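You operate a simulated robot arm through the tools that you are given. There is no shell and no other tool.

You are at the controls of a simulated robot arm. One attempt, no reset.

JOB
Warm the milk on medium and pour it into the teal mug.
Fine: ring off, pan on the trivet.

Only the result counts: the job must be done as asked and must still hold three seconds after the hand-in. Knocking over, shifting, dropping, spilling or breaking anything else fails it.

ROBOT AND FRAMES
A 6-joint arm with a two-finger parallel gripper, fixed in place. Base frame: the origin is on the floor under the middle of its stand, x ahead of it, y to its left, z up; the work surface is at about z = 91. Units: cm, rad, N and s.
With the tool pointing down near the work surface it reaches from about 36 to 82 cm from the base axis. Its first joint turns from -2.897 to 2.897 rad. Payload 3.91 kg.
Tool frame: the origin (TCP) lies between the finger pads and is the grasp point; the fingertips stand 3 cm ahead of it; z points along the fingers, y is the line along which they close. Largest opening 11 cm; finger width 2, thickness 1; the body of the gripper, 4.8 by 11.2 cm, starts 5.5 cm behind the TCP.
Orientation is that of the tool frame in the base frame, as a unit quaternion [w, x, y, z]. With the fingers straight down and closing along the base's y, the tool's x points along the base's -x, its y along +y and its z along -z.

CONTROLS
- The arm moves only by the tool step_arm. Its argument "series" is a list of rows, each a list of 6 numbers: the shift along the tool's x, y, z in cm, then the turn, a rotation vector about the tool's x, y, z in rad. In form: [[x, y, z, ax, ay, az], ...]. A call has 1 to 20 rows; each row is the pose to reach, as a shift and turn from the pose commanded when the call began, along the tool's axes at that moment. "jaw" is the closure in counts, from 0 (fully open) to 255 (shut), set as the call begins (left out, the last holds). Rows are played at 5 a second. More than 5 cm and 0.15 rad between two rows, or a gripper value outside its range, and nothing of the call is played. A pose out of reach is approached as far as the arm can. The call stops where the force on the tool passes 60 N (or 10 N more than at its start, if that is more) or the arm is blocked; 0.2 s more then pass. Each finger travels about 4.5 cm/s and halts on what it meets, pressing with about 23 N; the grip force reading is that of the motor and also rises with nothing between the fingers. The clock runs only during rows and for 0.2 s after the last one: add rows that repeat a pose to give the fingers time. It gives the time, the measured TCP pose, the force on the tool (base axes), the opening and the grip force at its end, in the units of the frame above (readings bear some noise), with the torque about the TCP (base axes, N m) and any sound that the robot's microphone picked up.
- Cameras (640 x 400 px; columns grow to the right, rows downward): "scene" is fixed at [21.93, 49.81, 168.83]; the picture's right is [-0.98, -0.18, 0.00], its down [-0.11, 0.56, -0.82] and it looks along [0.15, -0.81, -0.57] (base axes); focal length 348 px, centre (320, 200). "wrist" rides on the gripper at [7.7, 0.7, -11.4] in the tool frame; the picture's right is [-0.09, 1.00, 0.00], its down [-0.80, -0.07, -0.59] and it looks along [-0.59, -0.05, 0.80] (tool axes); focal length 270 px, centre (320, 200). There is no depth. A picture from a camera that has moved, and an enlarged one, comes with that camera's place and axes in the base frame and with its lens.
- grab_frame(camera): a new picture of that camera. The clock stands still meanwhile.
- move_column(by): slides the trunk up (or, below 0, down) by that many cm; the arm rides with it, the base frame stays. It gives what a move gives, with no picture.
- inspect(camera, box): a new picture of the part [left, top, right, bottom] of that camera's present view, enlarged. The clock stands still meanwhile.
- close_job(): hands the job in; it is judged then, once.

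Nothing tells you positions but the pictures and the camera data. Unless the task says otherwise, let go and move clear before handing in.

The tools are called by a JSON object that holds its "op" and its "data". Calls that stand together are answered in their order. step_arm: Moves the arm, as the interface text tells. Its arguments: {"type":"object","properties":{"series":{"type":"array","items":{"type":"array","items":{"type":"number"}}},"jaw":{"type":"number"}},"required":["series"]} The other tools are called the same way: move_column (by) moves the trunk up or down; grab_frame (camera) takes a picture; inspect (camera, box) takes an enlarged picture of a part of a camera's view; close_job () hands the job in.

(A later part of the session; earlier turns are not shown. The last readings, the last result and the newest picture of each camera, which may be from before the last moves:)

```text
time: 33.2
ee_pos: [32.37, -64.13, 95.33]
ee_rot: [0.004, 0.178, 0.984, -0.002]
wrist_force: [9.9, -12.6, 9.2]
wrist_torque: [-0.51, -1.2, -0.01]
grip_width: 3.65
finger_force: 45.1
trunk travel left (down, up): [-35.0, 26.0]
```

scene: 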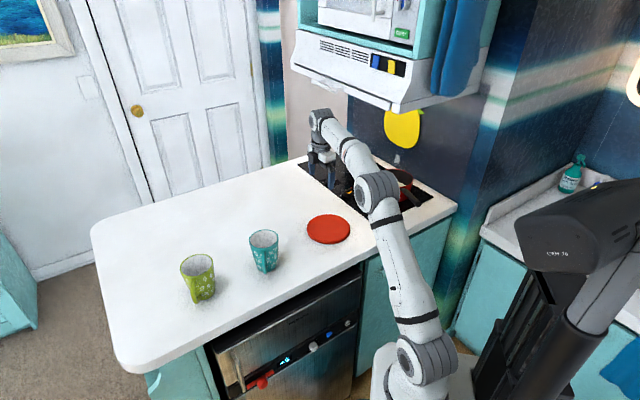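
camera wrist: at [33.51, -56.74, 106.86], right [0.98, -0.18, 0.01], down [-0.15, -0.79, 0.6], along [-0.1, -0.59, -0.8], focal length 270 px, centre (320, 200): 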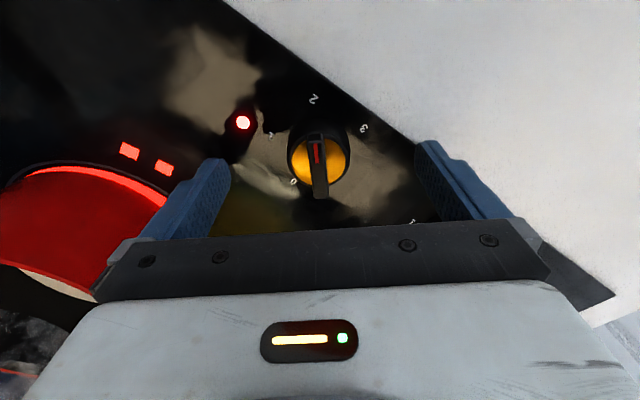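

The forces are low. Now the second half, back to 0.

{"op": "step_arm", "data": {"series": [[-0.14, -0.09, -0.05, 0, 0, -0.13], [-0.14, -0.09, -0.05, 0, 0, -0.26], [-0.14, -0.09, -0.05, 0, 0, -0.39], [-0.14, -0.09, -0.05, 0, 0, -0.52], [-0.14, -0.09, -0.05, 0, 0, -0.65], [-0.14, -0.09, -0.05, 0, 0, -0.78], [-0.14, -0.09, -0.05, 0, 0, -0.91], [-0.14, -0.09, -0.05, 0, 0, -1.03], [-0.14, -0.09, -0.05, 0, 0, -1.14]]}}

{"op": "grab_frame", "data": {"camera": "wrist"}}

{"op": "inspect", "data": {"camera": "wrist", "box": [200, 50, 440, 210]}}

```text
time: 35.2
ee_pos: [32.39, -63.94, 95.26]
ee_rot: [0.001, -0.379, 0.925, 0.0]
wrist_force: [-6.9, 33.3, -10.1]
wrist_torque: [1.07, -0.09, -0.45]
grip_width: 3.63
finger_force: 44.8
trunk travel left (down, up): [-35.0, 26.0]
```

```text
taken
camera wrist: at [26.36, -68.76, 106.83], right [-0.64, 0.77, 0.0], down [0.62, 0.51, 0.6], along [0.46, 0.38, -0.8], focal length 270 px, centre (320, 200)
```

wrist: 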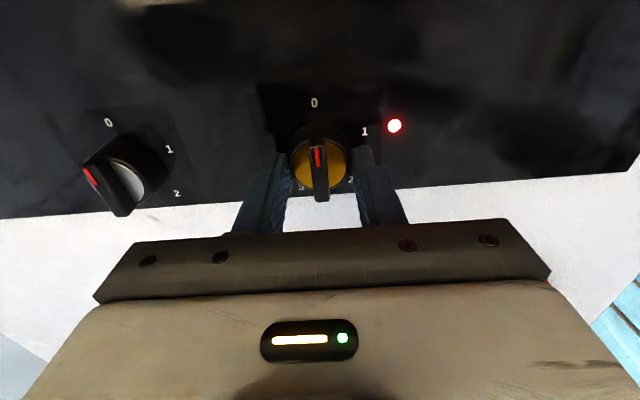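

```text
2.50 times, centred on (320, 130) of wrist
camera zoom: at [26.36, -68.76, 106.83], right [-0.64, 0.77, 0.0], down [0.62, 0.51, 0.6], along [0.46, 0.38, -0.8], focal length 676 px, centre (320, 375)
```

zoom: 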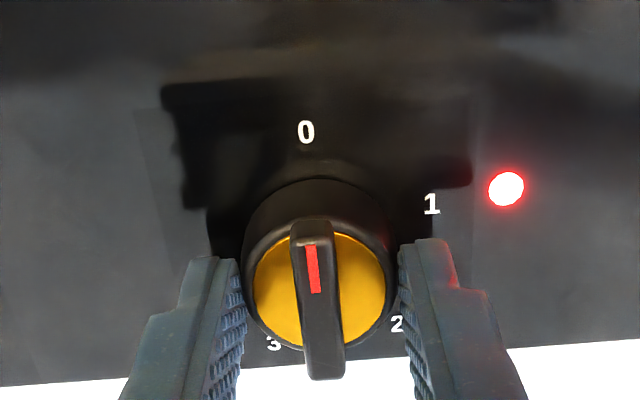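

The pointer is at 0 and pressing against its end stop, but the red lamp is still lit. It could be a residual-heat lamp, so I'll let go and look at the ring itself.

{"op": "step_arm", "data": {"series": [[0, 0, 0, 0, 0, 0], [0, 0, 0, 0, 0, 0], [0, 0, 0, 0, 0, 0], [0, 0, -2.6, 0, 0, 0], [-4, 0, -2.6, 0, 0, 0], [-8, 0, -2.6, 0, 0, 0], [-12, 0, -2.6, 0, 0, 0]], "jaw": 0}}

{"op": "grab_frame", "data": {"camera": "wrist"}}

{"op": "inspect", "data": {"camera": "scene", "box": [290, 130, 450, 230]}}

```text
time: 36.8
ee_pos: [40.86, -55.61, 97.8]
ee_rot: [0.002, -0.379, 0.925, -0.002]
wrist_force: [0.2, -0.6, -0.5]
wrist_torque: [0.03, 0.0, -0.03]
grip_width: 10.99
finger_force: 0.1
trunk travel left (down, up): [-35.0, 26.0]
```

```text
taken
camera wrist: at [34.84, -60.4, 109.43], right [-0.64, 0.77, -0.01], down [0.62, 0.51, 0.6], along [0.46, 0.37, -0.8], focal length 270 px, centre (320, 200)
```

wrist: 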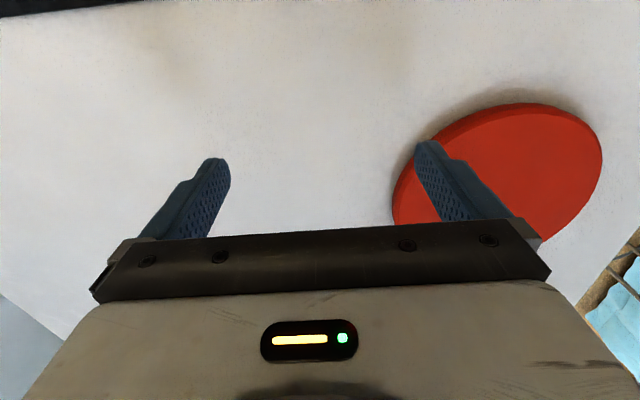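

```text
4.00 times, centred on (370, 180) of scene
camera zoom: at [21.93, 49.81, 168.83], right [-0.98, -0.18, 0.0], down [-0.11, 0.56, -0.82], along [0.15, -0.81, -0.57], focal length 1390 px, centre (120, 280)
```

zoom: 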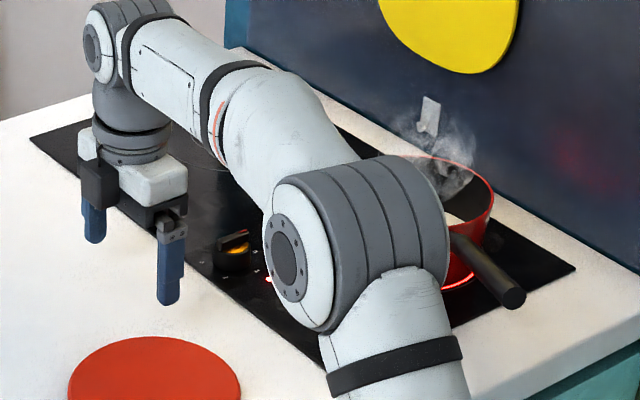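

The pan is steaming and the ring still shows a red glow, which may be residual heat. I'll swing the wrist camera round to check the level squares and the ring.

{"op": "step_arm", "data": {"series": [[0.02, 0.8, -0.74, 0, 0, 0.144], [0.03, 1.6, -1.47, 0, 0, 0.288], [0.05, 2.4, -2.21, 0, 0, 0.433], [0.06, 3.2, -2.95, 0, 0, 0.577], [0.08, 4.0, -3.68, 0, 0, 0.721], [0.1, 4.8, -4.42, 0, 0, 0.865], [0.11, 5.6, -5.16, 0, 0, 1.009], [0.13, 6.4, -5.9, 0, 0, 1.154], [0.14, 7.2, -6.63, 0, 0, 1.298], [0.16, 8.0, -7.37, 0, 0, 1.442], [0.17, 8.8, -8.1, 0, 0, 1.586], [0.19, 9.6, -8.84, 0, 0, 1.73], [0.2, 10.4, -9.58, 0, 0, 1.875], [0.22, 11.2, -10.3, 0, 0, 2.019], [0.24, 12.0, -11.05, 0, 0, 2.163], [0.25, 12.8, -11.8, 0, 0, 2.307], [0.27, 13.6, -12.5, 0, 0, 2.451], [0.28, 14.4, -13.26, 0, 0, 2.595], [0.3, 15.2, -14.0, 0, 0, 2.74]]}}

{"op": "step_arm", "data": {"series": [[0, 0, 0, 0, -0.1, 0], [0, 0, 0, 0, -0.2, 0], [0, 0, 0, 0, -0.3, 0]]}}

{"op": "grab_frame", "data": {"camera": "wrist"}}

{"op": "grab_frame", "data": {"camera": "scene"}}

```text
time: 40.8
ee_pos: [30.0, -44.99, 111.74]
ee_rot: [0.003, 0.832, 0.554, 0.001]
wrist_force: [0.4, -0.1, -0.1]
wrist_torque: [0.02, -0.03, 0.02]
grip_width: 11.0
finger_force: 0.1
trunk travel left (down, up): [-35.0, 26.0]
```

```text
time: 41.6
ee_pos: [29.95, -44.97, 111.9]
ee_rot: [0.087, 0.823, 0.548, -0.123]
wrist_force: [-1.2, 0.2, -0.2]
wrist_torque: [0.02, 0.01, 0.01]
grip_width: 10.99
finger_force: 0.1
trunk travel left (down, up): [-35.0, 26.0]
```

```text
taken
camera wrist: at [34.66, -35.29, 120.56], right [0.89, -0.46, 0.03], down [-0.29, -0.51, 0.81], along [-0.35, -0.73, -0.59], focal length 270 px, centre (320, 200)
```

wrist: 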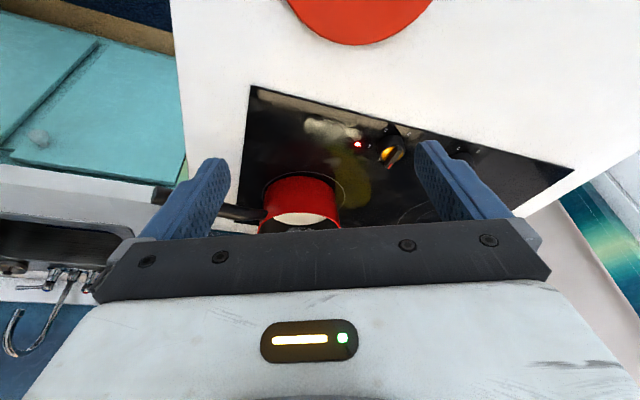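

```text
taken
```

scene: 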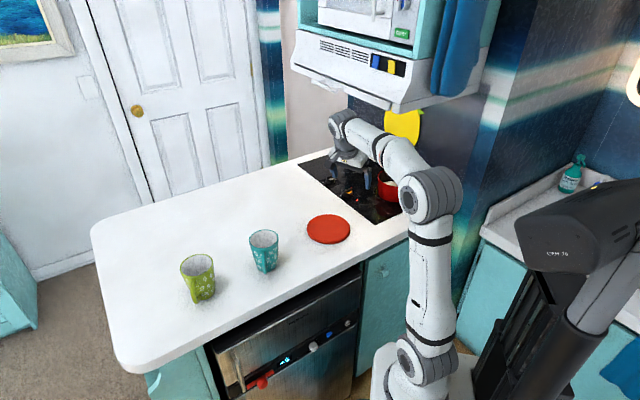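

{"op": "inspect", "data": {"camera": "wrist", "box": [140, 100, 460, 240]}}

{"op": "inspect", "data": {"camera": "wrist", "box": [230, 130, 350, 235]}}

```text
2.00 times, centred on (300, 170) of wrist
camera zoom: at [34.66, -35.29, 120.56], right [0.89, -0.46, 0.03], down [-0.29, -0.51, 0.81], along [-0.35, -0.73, -0.59], focal length 541 px, centre (360, 260)
```

zoom: 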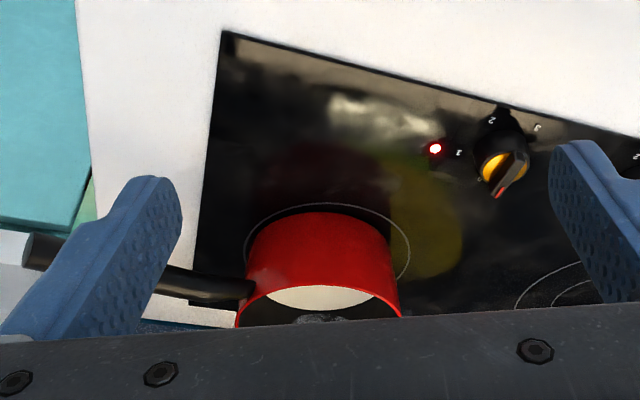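

```text
3.81 times, centred on (290, 182) of wrist
camera zoom: at [34.66, -35.29, 120.56], right [0.89, -0.46, 0.03], down [-0.29, -0.51, 0.81], along [-0.35, -0.73, -0.59], focal length 1030 px, centre (434, 267)
```

zoom: 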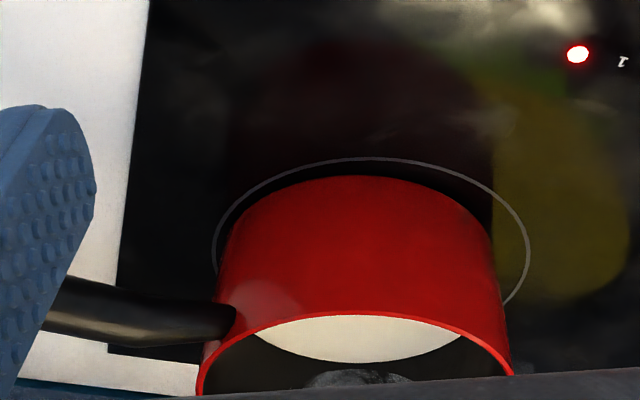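

The glow and the level squares are gone, so the ring is off and the lamp only marks residual heat. The milk is still steaming. Next I need an accurate picture of the pan handle, so I'll turn the camera to it.

{"op": "step_arm", "data": {"series": [[0, 0, 0, 0.037, 0, 0.12], [0, 0, 0, 0.074, 0, 0.239], [0, 0, 0, 0.111, 0, 0.358], [0, 0, 0, 0.148, 0, 0.478]]}}

{"op": "grab_frame", "data": {"camera": "wrist"}}

{"op": "inspect", "data": {"camera": "wrist", "box": [200, 80, 440, 230]}}

{"op": "inspect", "data": {"camera": "scene", "box": [340, 140, 460, 230]}}

```text
time: 42.6
ee_pos: [29.92, -45.03, 111.84]
ee_rot: [0.053, 0.933, 0.328, -0.14]
wrist_force: [-1.6, -0.1, 0.0]
wrist_torque: [0.0, -0.01, -0.03]
grip_width: 11.01
finger_force: 0.1
trunk travel left (down, up): [-35.0, 26.0]
```

```text
taken
camera wrist: at [38.76, -38.81, 120.59], right [0.56, -0.83, 0.03], down [-0.51, -0.31, 0.8], along [-0.66, -0.47, -0.59], focal length 270 px, centre (320, 200)
```

wrist: 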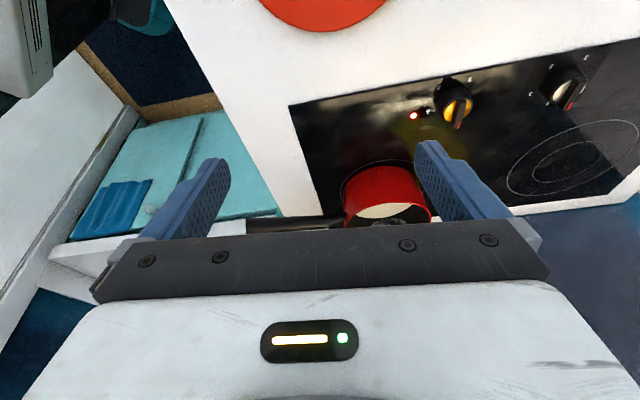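

```text
2.67 times, centred on (320, 155) of wrist
camera zoom: at [38.76, -38.81, 120.59], right [0.56, -0.83, 0.03], down [-0.51, -0.31, 0.8], along [-0.66, -0.47, -0.59], focal length 721 px, centre (320, 320)
```

zoom: 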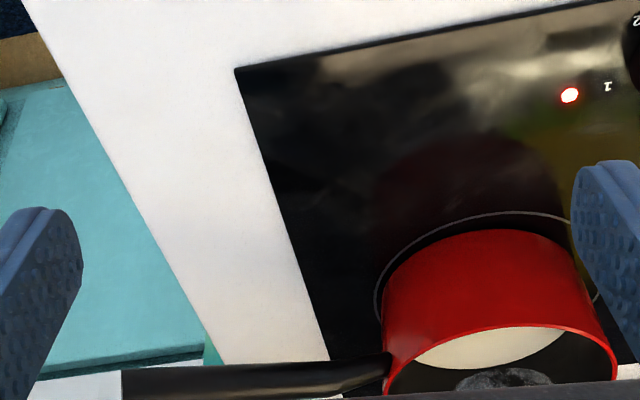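

```text
4.44 times, centred on (400, 185) of scene
camera zoom: at [21.93, 49.81, 168.83], right [-0.98, -0.18, 0.0], down [-0.11, 0.56, -0.82], along [0.15, -0.81, -0.57], focal length 1544 px, centre (-36, 267)
```

zoom: 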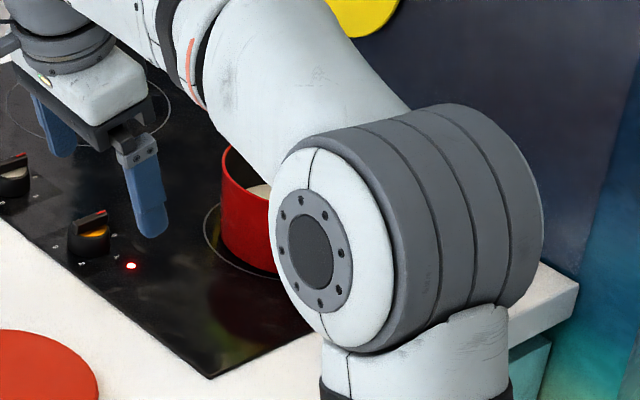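

I now have the handle axis: it runs from about (11.5,-62.5,97.4) to its end near (6.9,-49.3,101), sloping up about 14° and passing through the pan centre at (14,-69.5). Next I'll measure the teal mug with the wrist camera from above it.

{"op": "step_arm", "data": {"series": [[0, 0, 0, 0, 0.1, 0], [0, 0, 0, 0, 0.2, 0], [0, 0, 0, 0, 0.3, 0]]}}

{"op": "step_arm", "data": {"series": [[1.88, -0.62, -0.68, 0, 0, -0.137], [3.76, -1.24, -1.36, 0, 0, -0.273], [5.64, -1.86, -2.04, 0, 0, -0.41], [7.52, -2.48, -2.72, 0, 0, -0.547], [9.4, -3.1, -3.4, 0, 0, -0.683], [11.28, -3.72, -4.08, 0, 0, -0.82], [13.16, -4.34, -4.76, 0, 0, -0.957], [15.04, -4.96, -5.44, 0, 0, -1.093], [16.92, -5.58, -6.12, 0, 0, -1.23], [18.8, -6.2, -6.8, 0, 0, -1.367], [20.68, -6.82, -7.48, 0, 0, -1.503], [22.56, -7.44, -8.16, 0, 0, -1.64], [24.44, -8.06, -8.84, 0, 0, -1.777], [26.32, -8.68, -9.52, 0, 0, -1.913], [28.2, -9.3, -10.2, 0, 0, -2.05]]}}

{"op": "grab_frame", "data": {"camera": "wrist"}}

{"op": "inspect", "data": {"camera": "scene", "box": [160, 200, 360, 325]}}

{"op": "inspect", "data": {"camera": "scene", "box": [330, 130, 450, 220]}}

```text
time: 43.4
ee_pos: [29.92, -44.95, 111.87]
ee_rot: [0.003, 0.943, 0.333, 0.003]
wrist_force: [0.3, 0.9, -0.1]
wrist_torque: [-0.03, -0.02, -0.01]
grip_width: 11.02
finger_force: 0.0
trunk travel left (down, up): [-35.0, 26.0]
```

```text
time: 46.6
ee_pos: [46.09, -20.03, 122.07]
ee_rot: [0.004, 0.205, 0.979, -0.002]
wrist_force: [0.5, -1.0, 0.6]
wrist_torque: [0.02, -0.01, 0.01]
grip_width: 10.98
finger_force: 0.1
trunk travel left (down, up): [-35.0, 26.0]
```

```text
taken
camera wrist: at [39.21, -16.3, 133.52], right [0.48, 0.88, 0.0], down [0.7, -0.38, 0.6], along [0.53, -0.29, -0.8], focal length 270 px, centre (320, 200)
```

wrist: 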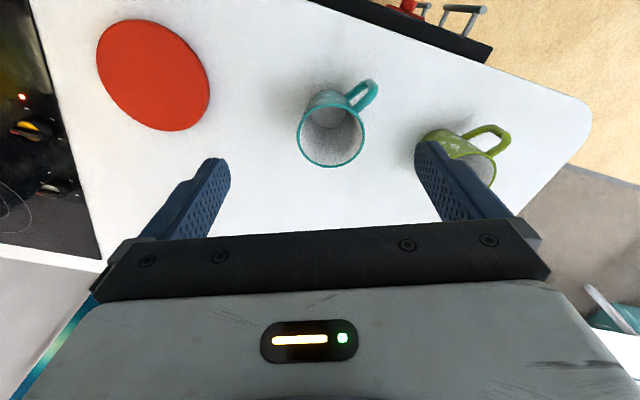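

```text
3.20 times, centred on (260, 262) of scene
camera zoom: at [21.93, 49.81, 168.83], right [-0.98, -0.18, 0.0], down [-0.11, 0.56, -0.82], along [0.15, -0.81, -0.57], focal length 1112 px, centre (512, 0)
```

zoom: 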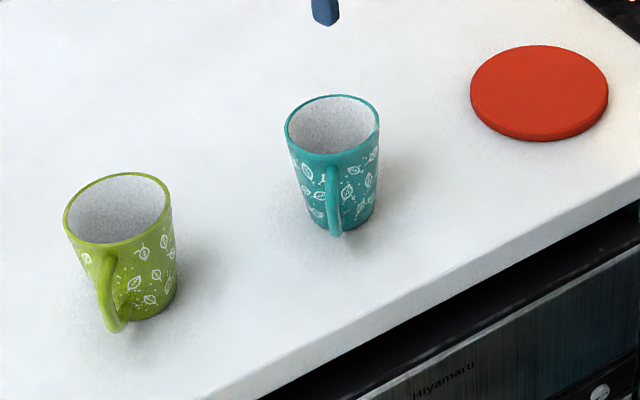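

```text
4.44 times, centred on (390, 175) of scene
camera zoom: at [21.93, 49.81, 168.83], right [-0.98, -0.18, 0.0], down [-0.11, 0.56, -0.82], along [0.15, -0.81, -0.57], focal length 1544 px, centre (9, 311)
```

zoom: 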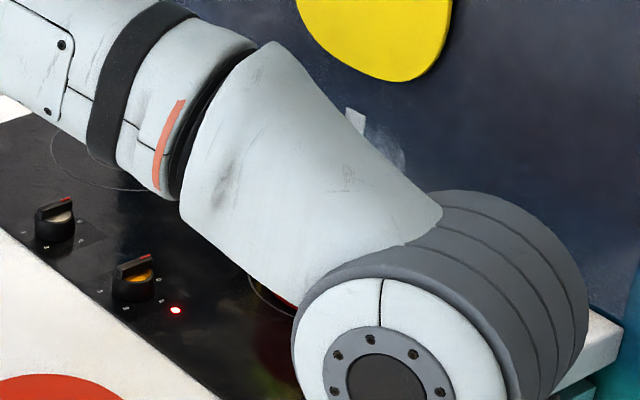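

The teal mug's axis is near (52.1,-21.8), with its rim at z≈101.5 and radius ≈4.3. I'll lower the trunk a little and swing the arm to beside the pan handle, keeping clear of the hood.

{"op": "move_column", "data": {"by": -7}}

{"op": "step_arm", "data": {"series": [[2.88, -3.39, 0.2, 0, 0, 0.1], [5.76, -6.78, 0.4, 0, 0, 0.2], [8.64, -10.17, 0.6, 0, 0, 0.3], [11.52, -13.56, 0.8, 0, 0, 0.4], [14.4, -16.95, 1.0, 0, 0, 0.5], [17.28, -20.34, 1.0, 0, 0, 0.6], [20.16, -23.73, 1.0, 0, 0, 0.7], [23.04, -27.12, 1.0, 0, 0, 0.8], [25.92, -30.51, 1.0, 0, 0, 0.9], [28.8, -33.9, 1.0, 0, 0, 1.0]]}}

{"op": "grab_frame", "data": {"camera": "scene"}}

{"op": "grab_frame", "data": {"camera": "wrist"}}

```text
time: 47.6
ee_pos: [45.87, -20.2, 115.15]
ee_rot: [0.004, 0.206, 0.979, -0.002]
wrist_force: [0.7, 0.8, 0.0]
wrist_torque: [0.02, -0.02, 0.01]
grip_width: 11.01
finger_force: 0.1
trunk travel left (down, up): [-28.0, 33.0]
```

```text
time: 49.9
ee_pos: [5.62, -39.67, 113.91]
ee_rot: [0.004, 0.649, 0.761, 0.0]
wrist_force: [-0.8, 0.1, 0.8]
wrist_torque: [-0.01, 0.03, 0.0]
grip_width: 10.98
finger_force: 0.2
trunk travel left (down, up): [-28.0, 33.0]
```

```text
taken
```

scene: 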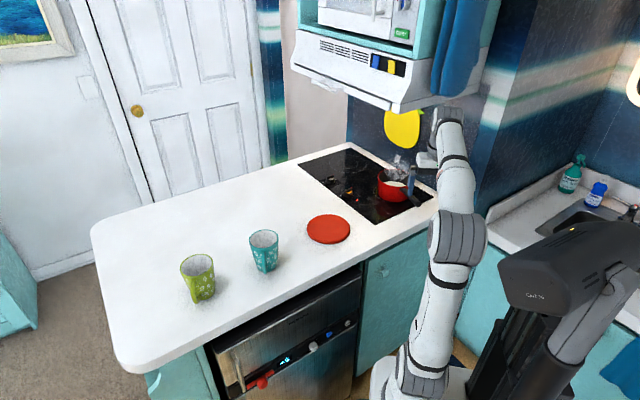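

```text
taken
camera wrist: at [5.11, -31.96, 125.33], right [1.0, 0.07, 0.01], down [0.05, -0.8, 0.6], along [0.04, -0.6, -0.8], focal length 270 px, centre (320, 200)
```

wrist: 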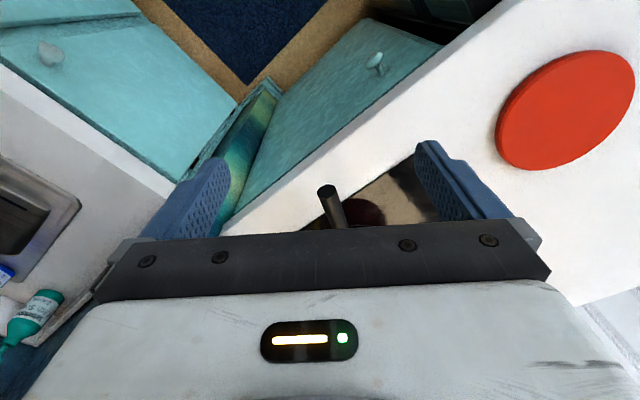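

The handle end is clearly visible from here. I'll zoom in to fix its direction.

{"op": "inspect", "data": {"camera": "wrist", "box": [260, 150, 420, 240]}}

{"op": "inspect", "data": {"camera": "scene", "box": [340, 120, 460, 220]}}

```text
4.00 times, centred on (340, 195) of wrist
camera zoom: at [5.11, -31.96, 125.33], right [1.0, 0.07, 0.01], down [0.05, -0.8, 0.6], along [0.04, -0.6, -0.8], focal length 1081 px, centre (240, 220)
```

zoom: 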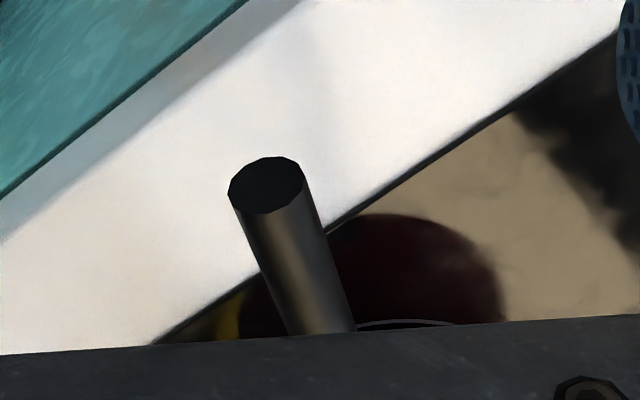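

```text
4.00 times, centred on (400, 170) of scene
camera zoom: at [21.93, 49.81, 168.83], right [-0.98, -0.18, 0.0], down [-0.11, 0.56, -0.82], along [0.15, -0.81, -0.57], focal length 1390 px, centre (0, 320)
```

zoom: 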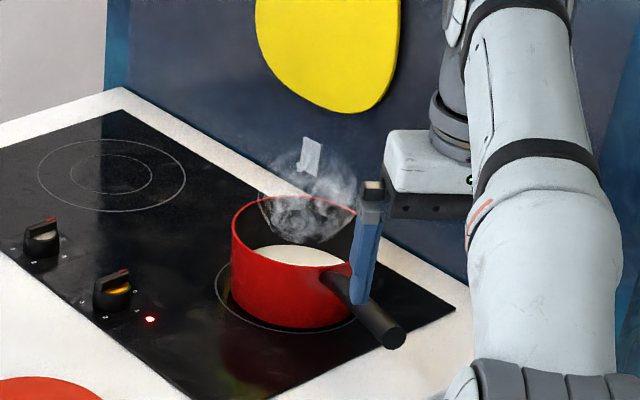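

The handle axis is confirmed: a 2 cm round bar ending at (7.0,-49.1,100.9) and running towards the pan along (.326,-.914,-.243). I plan to hold it in line with the fingers above and below, sliding on from the side, so I'll first tilt the tool up to point left with the jaw part closed.

{"op": "step_arm", "data": {"series": [[0.52, 1.86, 1.22, -0.133, 0, 0], [1.05, 3.71, 2.44, -0.266, 0, 0], [1.57, 5.57, 3.66, -0.399, 0, 0], [2.1, 7.43, 4.88, -0.532, 0, 0], [2.62, 9.29, 6.1, -0.665, 0, 0], [3.14, 11.14, 7.32, -0.798, 0, 0], [3.67, 13.0, 8.54, -0.931, 0, 0], [4.19, 14.86, 9.76, -1.064, 0, 0], [4.72, 16.71, 10.98, -1.197, 0, 0], [5.24, 18.57, 12.2, -1.33, 0, 0]], "jaw": 120}}

{"op": "grab_frame", "data": {"camera": "scene"}}

{"op": "grab_frame", "data": {"camera": "wrist"}}

```text
time: 52.0
ee_pos: [23.66, -31.63, 101.76]
ee_rot: [0.404, 0.509, 0.599, 0.469]
wrist_force: [-0.2, 0.1, -0.3]
wrist_torque: [-0.03, -0.01, -0.02]
grip_width: 5.82
finger_force: 0.1
trunk travel left (down, up): [-28.0, 33.0]
```

```text
taken
```

scene: 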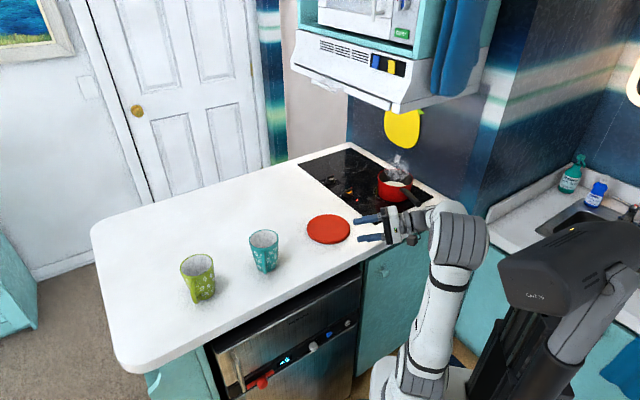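

```text
taken
camera wrist: at [11.59, -25.66, 105.13], right [0.24, -0.05, 0.97], down [-0.46, -0.88, 0.07], along [0.85, -0.47, -0.23], focal length 270 px, centre (320, 200)
```

wrist: 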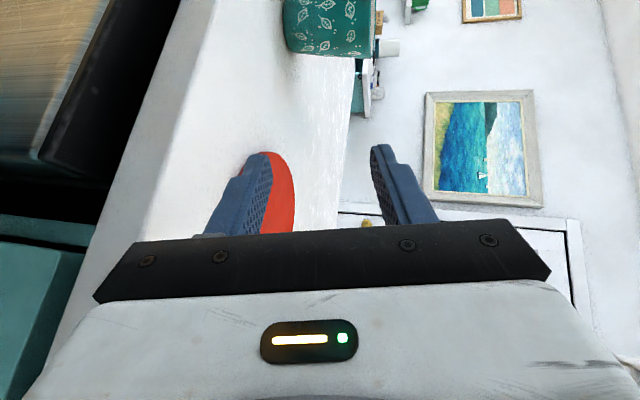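

The tilted pose worked as planned. I'll swing the tool along an arc towards the handle, stop about 25° short and check the alignment.

{"op": "step_arm", "data": {"series": [[-2.68, -0.36, -0.23, 0.0009, -0.1308, 0.0317], [-5.3, -0.81, -0.84, 0.0018, -0.2616, 0.0634], [-7.82, -1.35, -1.8, 0.0027, -0.3924, 0.0951], [-10.18, -1.97, -3.11, 0.0036, -0.5232, 0.1268], [-12.36, -2.68, -4.75, 0.0045, -0.654, 0.1585], [-14.28, -3.44, -6.68, 0.0054, -0.7848, 0.1902], [-15.93, -4.28, -8.86, 0.0063, -0.9156, 0.2219]]}}

{"op": "grab_frame", "data": {"camera": "wrist"}}

{"op": "inspect", "data": {"camera": "scene", "box": [330, 120, 490, 240]}}

```text
time: 53.6
ee_pos: [16.71, -48.82, 99.73]
ee_rot: [0.572, 0.726, 0.302, 0.235]
wrist_force: [-0.8, -0.2, -0.3]
wrist_torque: [-0.02, -0.02, 0.0]
grip_width: 5.81
finger_force: 0.1
trunk travel left (down, up): [-28.0, 33.0]
```

```text
taken
camera wrist: at [14.32, -35.6, 103.17], right [0.11, -0.23, 0.97], down [-0.99, -0.14, 0.07], along [0.12, -0.96, -0.24], focal length 270 px, centre (320, 200)
```

wrist: 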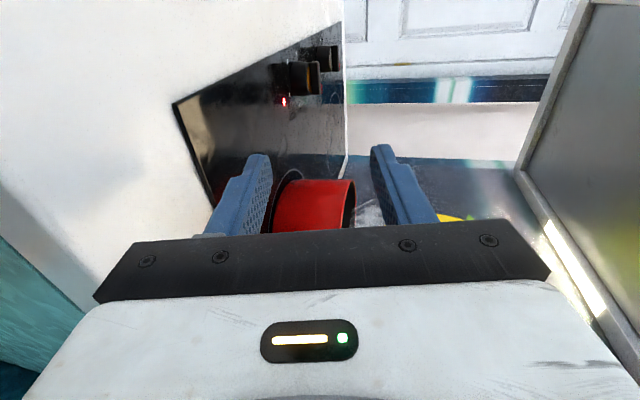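

```text
3.33 times, centred on (410, 180) of scene
camera zoom: at [21.93, 49.81, 168.83], right [-0.98, -0.18, 0.0], down [-0.11, 0.56, -0.82], along [0.15, -0.81, -0.57], focal length 1158 px, centre (20, 267)
```

zoom: 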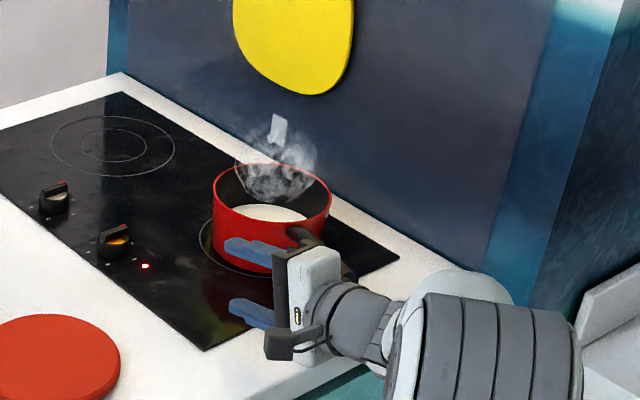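

The fingers are level with the handle and still to one side of it. I'll swing most of the remaining way and look again before the handle enters the jaw.

{"op": "step_arm", "data": {"series": [[-2.28, -0.06, -0.32, 0.0005, -0.1078, 0.0262], [-4.51, -0.18, -0.89, 0.001, -0.2156, 0.0524], [-6.69, -0.36, -1.7, 0.0015, -0.3234, 0.0786]]}}

{"op": "grab_frame", "data": {"camera": "wrist"}}

{"op": "inspect", "data": {"camera": "scene", "box": [360, 150, 480, 230]}}

```text
time: 54.5
ee_pos: [10.63, -52.24, 99.84]
ee_rot: [0.603, 0.766, 0.178, 0.137]
wrist_force: [-1.1, 0.3, 0.1]
wrist_torque: [-0.05, 0.05, 0.03]
grip_width: 5.83
finger_force: 0.1
trunk travel left (down, up): [-28.0, 33.0]
```

```text
taken
camera wrist: at [12.79, -39.05, 103.25], right [0.03, -0.25, 0.97], down [-0.98, 0.19, 0.08], along [-0.2, -0.95, -0.24], focal length 270 px, centre (320, 200)
```

wrist: 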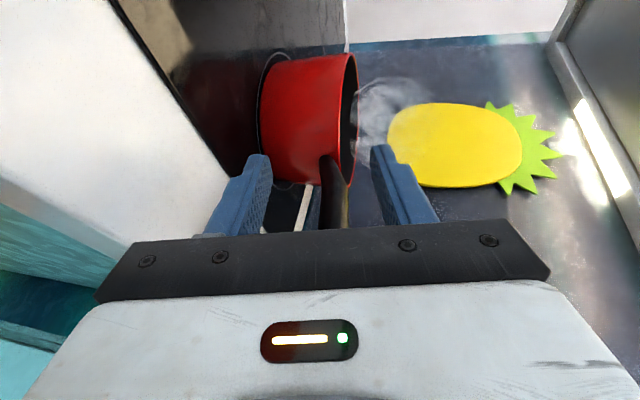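

```text
5.00 times, centred on (420, 190) of scene
camera zoom: at [21.93, 49.81, 168.83], right [-0.98, -0.18, 0.0], down [-0.11, 0.56, -0.82], along [0.15, -0.81, -0.57], focal length 1737 px, centre (-180, 250)
```

zoom: 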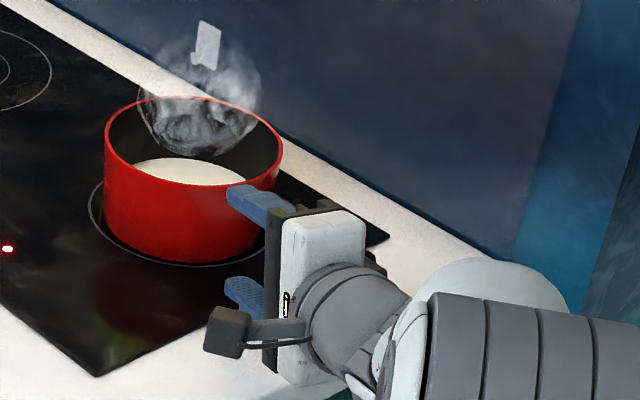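

The handle is lined up between the upper and lower fingers. Final small swing onto it.

{"op": "step_arm", "data": {"series": [[-1.18, -0.04, -0.13, 0.0003, -0.0539, 0.0131], [-2.35, -0.07, -0.33, 0.0005, -0.1078, 0.0262]]}}

{"op": "grab_frame", "data": {"camera": "wrist"}}

{"op": "inspect", "data": {"camera": "wrist", "box": [220, 110, 440, 240]}}

{"op": "inspect", "data": {"camera": "scene", "box": [360, 150, 480, 230]}}

```text
time: 55.0
ee_pos: [8.29, -53.17, 99.99]
ee_rot: [0.609, 0.775, 0.135, 0.103]
wrist_force: [0.4, -0.1, -0.1]
wrist_torque: [-0.01, 0.0, 0.03]
grip_width: 5.86
finger_force: 0.1
trunk travel left (down, up): [-28.0, 33.0]
```

```text
taken
camera wrist: at [11.9, -40.09, 103.34], right [0.0, -0.25, 0.97], down [-0.95, 0.29, 0.07], along [-0.3, -0.92, -0.24], focal length 270 px, centre (320, 200)
```

wrist: 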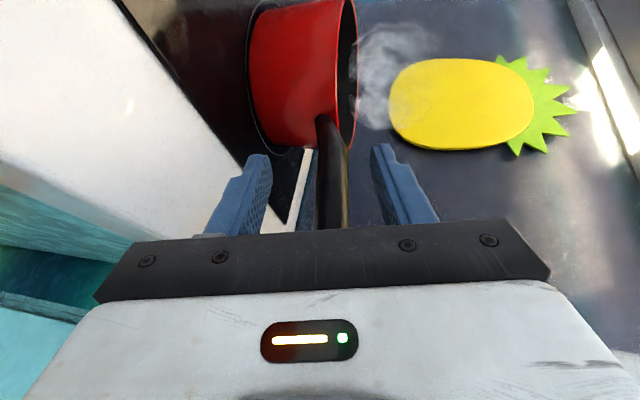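

```text
2.91 times, centred on (330, 175) of wrist
camera zoom: at [11.9, -40.09, 103.34], right [0.0, -0.25, 0.97], down [-0.95, 0.29, 0.07], along [-0.3, -0.92, -0.24], focal length 786 px, centre (291, 273)
```

zoom: 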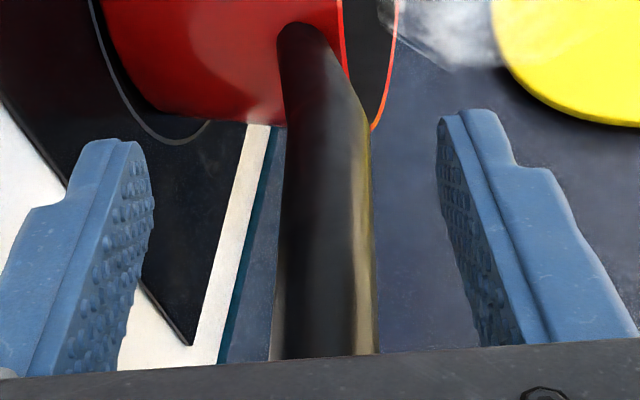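

```text
5.00 times, centred on (420, 190) of scene
camera zoom: at [21.93, 49.81, 168.83], right [-0.98, -0.18, 0.0], down [-0.11, 0.56, -0.82], along [0.15, -0.81, -0.57], focal length 1737 px, centre (-180, 250)
```

zoom: 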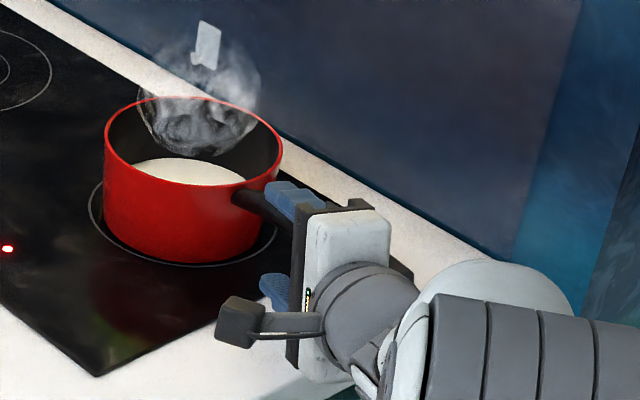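

The handle sits in the jaw but about 6 mm above centre, and its straight part slopes some 2° less than my tool. I'll correct height and pitch before closing.

{"op": "step_arm", "data": {"series": [[0, 0.3, 0, -0.02, 0, 0], [0, 0.58, 0, -0.04, 0, 0]]}}

{"op": "inspect", "data": {"camera": "wrist", "box": [220, 110, 440, 240]}}

{"op": "inspect", "data": {"camera": "scene", "box": [380, 160, 460, 220]}}

```text
time: 55.6
ee_pos: [8.29, -53.13, 100.44]
ee_rot: [0.624, 0.762, 0.133, 0.107]
wrist_force: [-0.1, -0.4, -1.5]
wrist_torque: [-0.02, 0.02, 0.0]
grip_width: 5.81
finger_force: 0.1
trunk travel left (down, up): [-28.0, 33.0]
```

```text
2.91 times, centred on (330, 175) of wrist
camera zoom: at [11.99, -40.1, 103.44], right [-0.01, -0.21, 0.98], down [-0.95, 0.29, 0.05], along [-0.3, -0.93, -0.21], focal length 786 px, centre (291, 273)
```

zoom: 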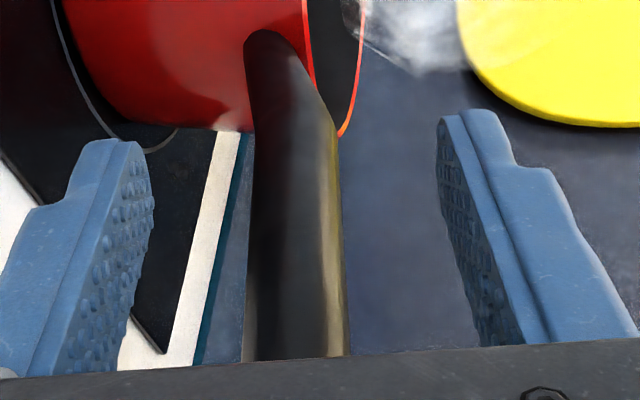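

```text
6.67 times, centred on (420, 190) of scene
camera zoom: at [21.93, 49.81, 168.83], right [-0.98, -0.18, 0.0], down [-0.11, 0.56, -0.82], along [0.15, -0.81, -0.57], focal length 2316 px, centre (-347, 267)
```

zoom: 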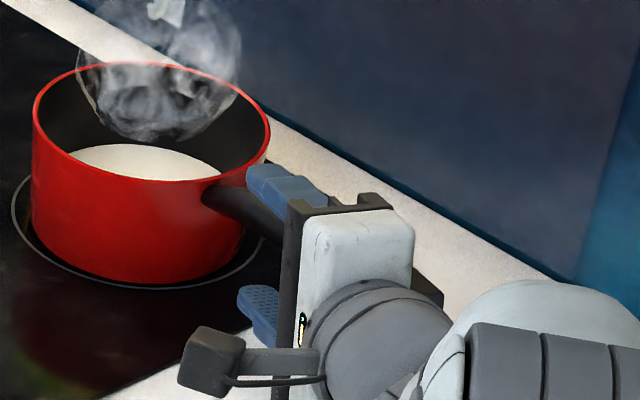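

The handle now looks centred and parallel between the pads. I'll zoom in once more to check sideways alignment before closing.

{"op": "inspect", "data": {"camera": "scene", "box": [395, 175, 435, 200]}}

{"op": "grab_frame", "data": {"camera": "wrist"}}

```text
16.00 times, centred on (415, 188) of scene
camera zoom: at [21.93, 49.81, 168.83], right [-0.98, -0.18, 0.0], down [-0.11, 0.56, -0.82], along [0.15, -0.81, -0.57], focal length 5559 px, centre (-1200, 400)
```

zoom: 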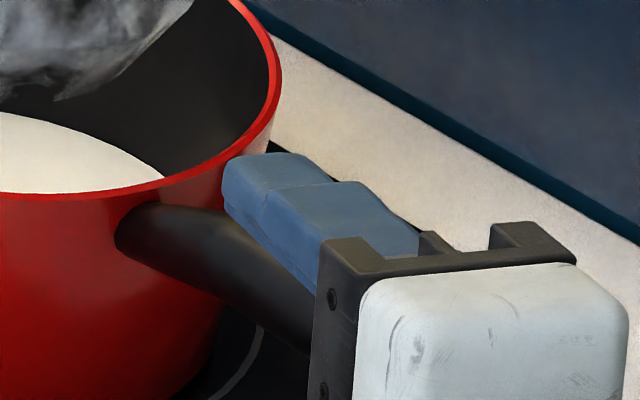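

```text
taken
camera wrist: at [11.99, -40.1, 103.44], right [-0.01, -0.21, 0.98], down [-0.95, 0.29, 0.05], along [-0.3, -0.93, -0.21], focal length 270 px, centre (320, 200)
```

wrist: 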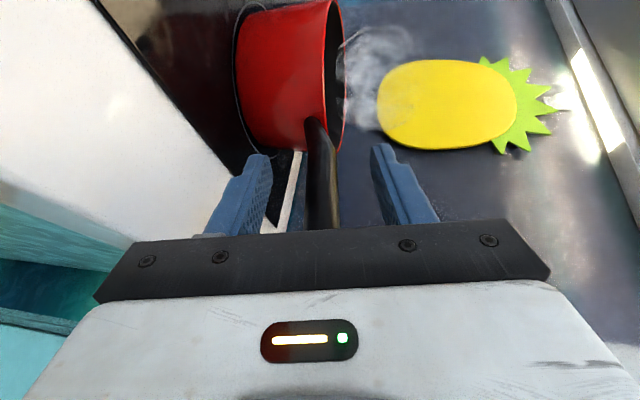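

A closer comparison shows the visible handle line lies about 2 cm further from the camera than my tool axis. The gripper's palm edge must have nudged the handle end and turned the pan slightly. I'll back out and re-measure the handle from above before trying again.

{"op": "step_arm", "data": {"series": [[2.39, -0.02, -0.13, -0.0003, 0.1085, -0.0218], [4.73, -0.09, -0.52, -0.0006, 0.217, -0.0436], [7.04, -0.21, -1.16, -0.0009, 0.3255, -0.0654], [9.24, -0.38, -2.04, -0.0012, 0.434, -0.0872]]}}

{"op": "step_arm", "data": {"series": [[-0.34, 0.76, -0.5, 0.123, 0, 0], [-0.68, 1.52, -0.99, 0.247, 0, 0], [-1.01, 2.28, -1.49, 0.37, 0, 0], [-1.35, 3.04, -1.99, 0.493, 0, 0], [-1.69, 3.8, -2.48, 0.617, 0, 0], [-2.03, 4.56, -2.98, 0.74, 0, 0], [-2.36, 5.32, -3.48, 0.863, 0, 0], [-2.7, 6.08, -3.97, 0.987, 0, 0], [-3.04, 6.84, -4.47, 1.11, 0, 0]]}}

{"op": "grab_frame", "data": {"camera": "wrist"}}

{"op": "inspect", "data": {"camera": "scene", "box": [360, 150, 480, 230]}}

```text
time: 56.6
ee_pos: [16.51, -48.24, 100.25]
ee_rot: [0.585, 0.714, 0.299, 0.241]
wrist_force: [-1.2, -0.1, -0.4]
wrist_torque: [0.0, 0.02, 0.01]
grip_width: 5.83
finger_force: 0.0
trunk travel left (down, up): [-28.0, 33.0]
```

```text
time: 58.6
ee_pos: [12.15, -47.95, 107.92]
ee_rot: [0.12, 0.916, 0.379, 0.047]
wrist_force: [-0.4, 0.7, 0.1]
wrist_torque: [0.01, 0.01, 0.0]
grip_width: 5.8
finger_force: 0.0
trunk travel left (down, up): [-28.0, 33.0]
```

```text
taken
camera wrist: at [16.02, -40.93, 119.27], right [0.62, -0.74, 0.26], down [-0.72, -0.41, 0.56], along [-0.31, -0.53, -0.79], focal length 270 px, centre (320, 200)
```

wrist: 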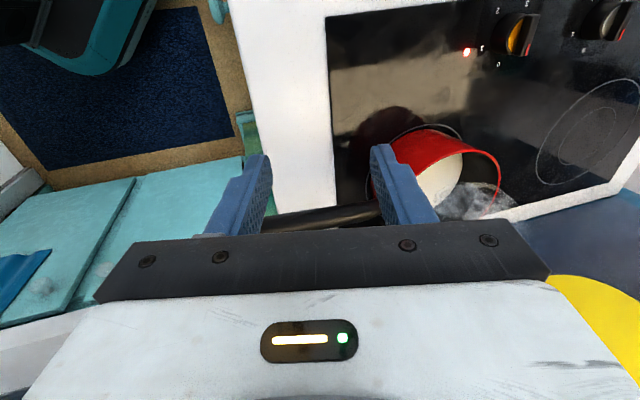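

```text
5.00 times, centred on (420, 190) of scene
camera zoom: at [21.93, 49.81, 168.83], right [-0.98, -0.18, 0.0], down [-0.11, 0.56, -0.82], along [0.15, -0.81, -0.57], focal length 1737 px, centre (-180, 250)
```

zoom: 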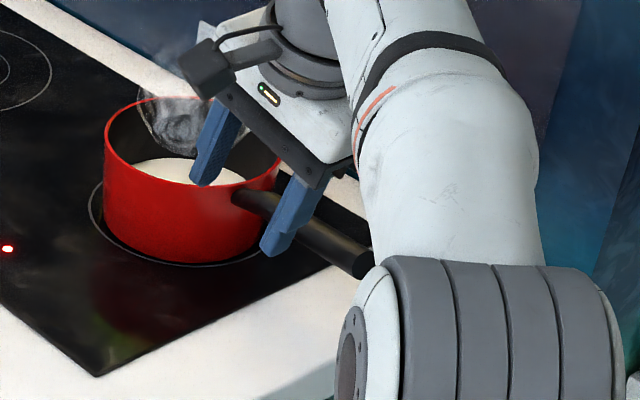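

The scene view confirms the handle end has moved about 3 cm, so the pan turned roughly 9° and is otherwise in place. I'll zoom the wrist view to measure the new handle line.

{"op": "inspect", "data": {"camera": "wrist", "box": [240, 140, 400, 240]}}

{"op": "inspect", "data": {"camera": "scene", "box": [390, 175, 440, 210]}}

```text
4.00 times, centred on (320, 190) of wrist
camera zoom: at [16.02, -40.93, 119.27], right [0.62, -0.74, 0.26], down [-0.72, -0.41, 0.56], along [-0.31, -0.53, -0.79], focal length 1081 px, centre (320, 240)
```

zoom: 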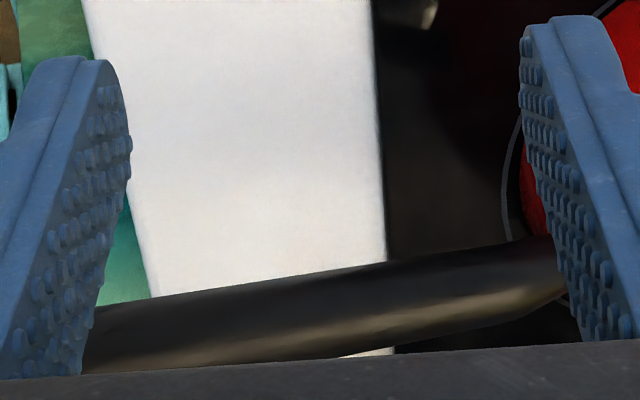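

```text
11.43 times, centred on (415, 192) of scene
camera zoom: at [21.93, 49.81, 168.83], right [-0.98, -0.18, 0.0], down [-0.11, 0.56, -0.82], along [0.15, -0.81, -0.57], focal length 3971 px, centre (-766, 286)
```

zoom: 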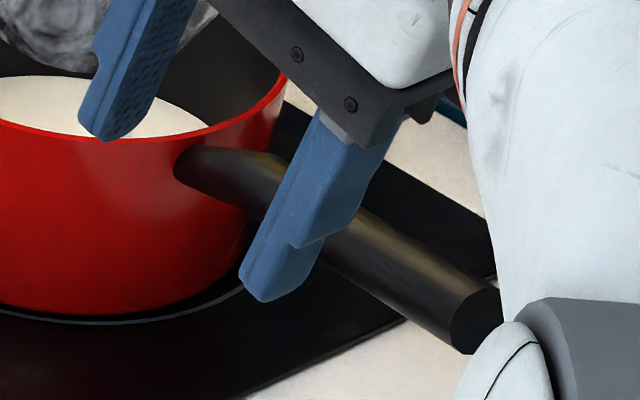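

The new handle line runs at about 118° from the pan centre, and its end at (3.8,-50,101.3) is slightly farther out than I had assumed. I'll re-approach with more room behind the handle end, starting with a slightly lower trunk and the tool levelled off to the side.

{"op": "move_column", "data": {"by": -4}}

{"op": "step_arm", "data": {"series": [[0.26, 0.09, 0.41, -0.123, 0, 0], [0.52, 0.17, 0.83, -0.247, 0, 0], [0.79, 0.26, 1.24, -0.37, 0, 0], [1.05, 0.34, 1.65, -0.493, 0, 0], [1.31, 0.43, 2.07, -0.617, 0, 0], [1.57, 0.51, 2.48, -0.74, 0, 0], [1.84, 0.6, 2.89, -0.863, 0, 0], [2.1, 0.68, 3.31, -0.987, 0, 0], [2.36, 0.77, 3.72, -1.11, 0, 0]]}}

{"op": "inspect", "data": {"camera": "scene", "box": [360, 150, 480, 230]}}

```text
time: 59.5
ee_pos: [12.22, -48.03, 103.87]
ee_rot: [0.121, 0.916, 0.38, 0.048]
wrist_force: [-0.3, -1.1, -0.9]
wrist_torque: [0.0, 0.01, 0.0]
grip_width: 5.82
finger_force: 0.0
trunk travel left (down, up): [-24.0, 37.0]
```

```text
time: 61.5
ee_pos: [14.97, -47.59, 100.59]
ee_rot: [0.586, 0.715, 0.297, 0.24]
wrist_force: [-0.2, 0.1, 0.3]
wrist_torque: [0.05, -0.02, -0.01]
grip_width: 5.8
finger_force: 0.1
trunk travel left (down, up): [-24.0, 37.0]
```

```text
5.00 times, centred on (420, 190) of scene
camera zoom: at [21.93, 49.81, 168.83], right [-0.98, -0.18, 0.0], down [-0.11, 0.56, -0.82], along [0.15, -0.81, -0.57], focal length 1737 px, centre (-180, 250)
```

zoom: 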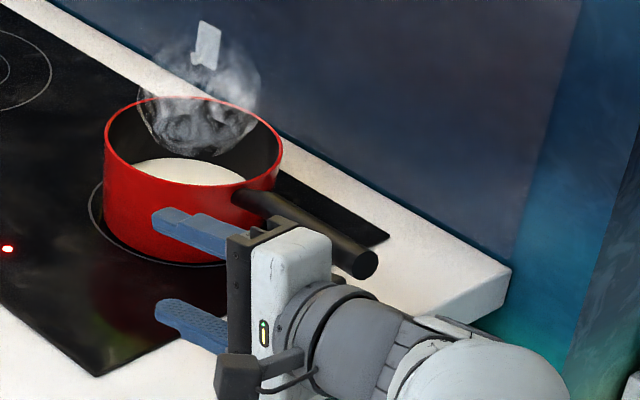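

Clear view: the handle end is free and the gripper is to its left. I'll turn parallel to the handle at a 4 cm side offset and check.

{"op": "step_arm", "data": {"series": [[-2.3, -0.12, -0.43, 0.0005, -0.0953, 0.0193], [-4.6, -0.25, -0.85, 0.001, -0.1905, 0.0387], [-6.9, -0.37, -1.28, 0.0015, -0.2858, 0.058]]}}

{"op": "inspect", "data": {"camera": "wrist", "box": [220, 110, 440, 240]}}

{"op": "inspect", "data": {"camera": "scene", "box": [390, 170, 450, 210]}}

```text
time: 62.3
ee_pos: [9.1, -51.63, 100.45]
ee_rot: [0.614, 0.751, 0.189, 0.153]
wrist_force: [-0.2, 0.2, 0.0]
wrist_torque: [0.0, 0.01, 0.01]
grip_width: 5.8
finger_force: 0.0
trunk travel left (down, up): [-24.0, 37.0]
```

```text
2.91 times, centred on (330, 175) of wrist
camera zoom: at [10.77, -38.18, 103.52], right [0.02, -0.21, 0.98], down [-0.99, 0.15, 0.05], along [-0.16, -0.97, -0.21], focal length 786 px, centre (291, 273)
```

zoom: 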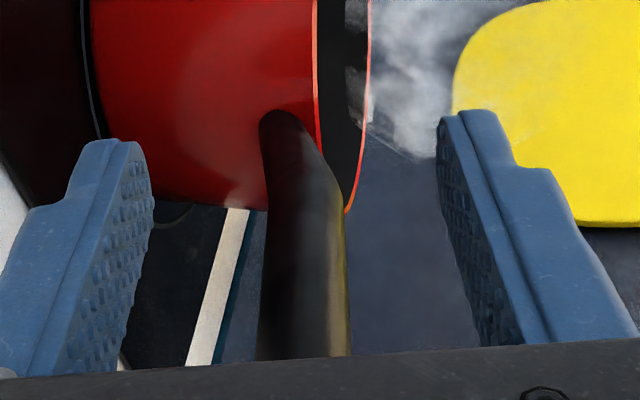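

```text
10.00 times, centred on (420, 190) of scene
camera zoom: at [21.93, 49.81, 168.83], right [-0.98, -0.18, 0.0], down [-0.11, 0.56, -0.82], along [0.15, -0.81, -0.57], focal length 3475 px, centre (-680, 300)
```

zoom: 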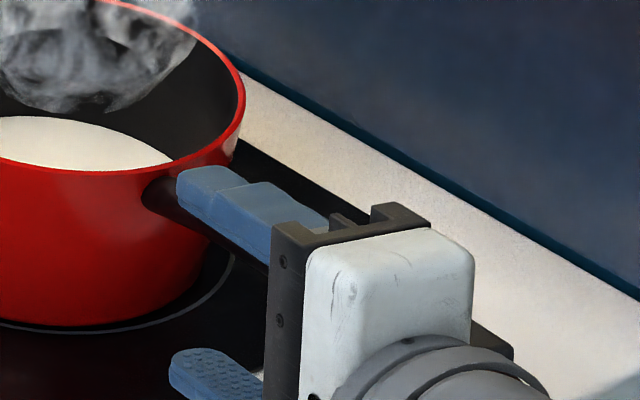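

I need to be sure where the handle end is now. There is a dark shape to the right of the gripper body, so I'll look closer.

{"op": "inspect", "data": {"camera": "scene", "box": [420, 190, 450, 210]}}

{"op": "grab_frame", "data": {"camera": "wrist"}}

{"op": "grab_frame", "data": {"camera": "scene"}}

```text
16.00 times, centred on (435, 200) of scene
camera zoom: at [21.93, 49.81, 168.83], right [-0.98, -0.18, 0.0], down [-0.11, 0.56, -0.82], along [0.15, -0.81, -0.57], focal length 5559 px, centre (-1520, 200)
```

zoom: 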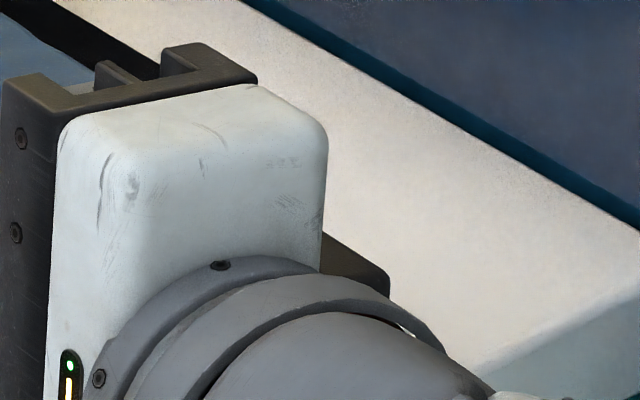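

```text
taken
camera wrist: at [10.77, -38.18, 103.52], right [0.02, -0.21, 0.98], down [-0.99, 0.15, 0.05], along [-0.16, -0.97, -0.21], focal length 270 px, centre (320, 200)
```

wrist: 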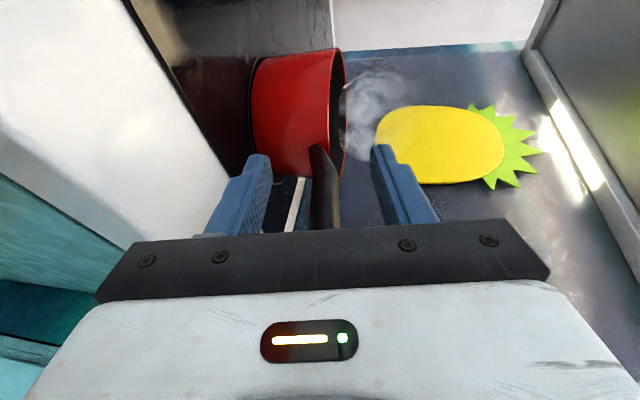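

```text
taken
```

scene: 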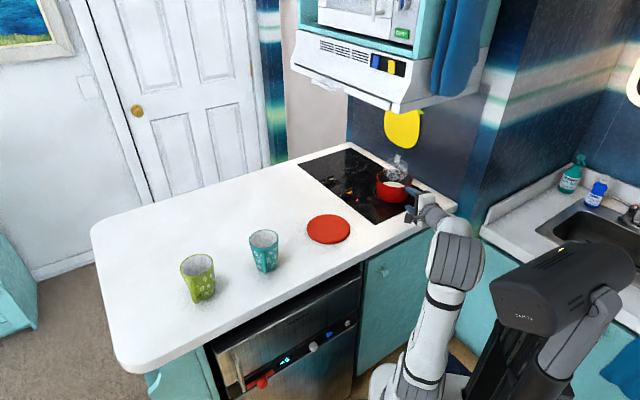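

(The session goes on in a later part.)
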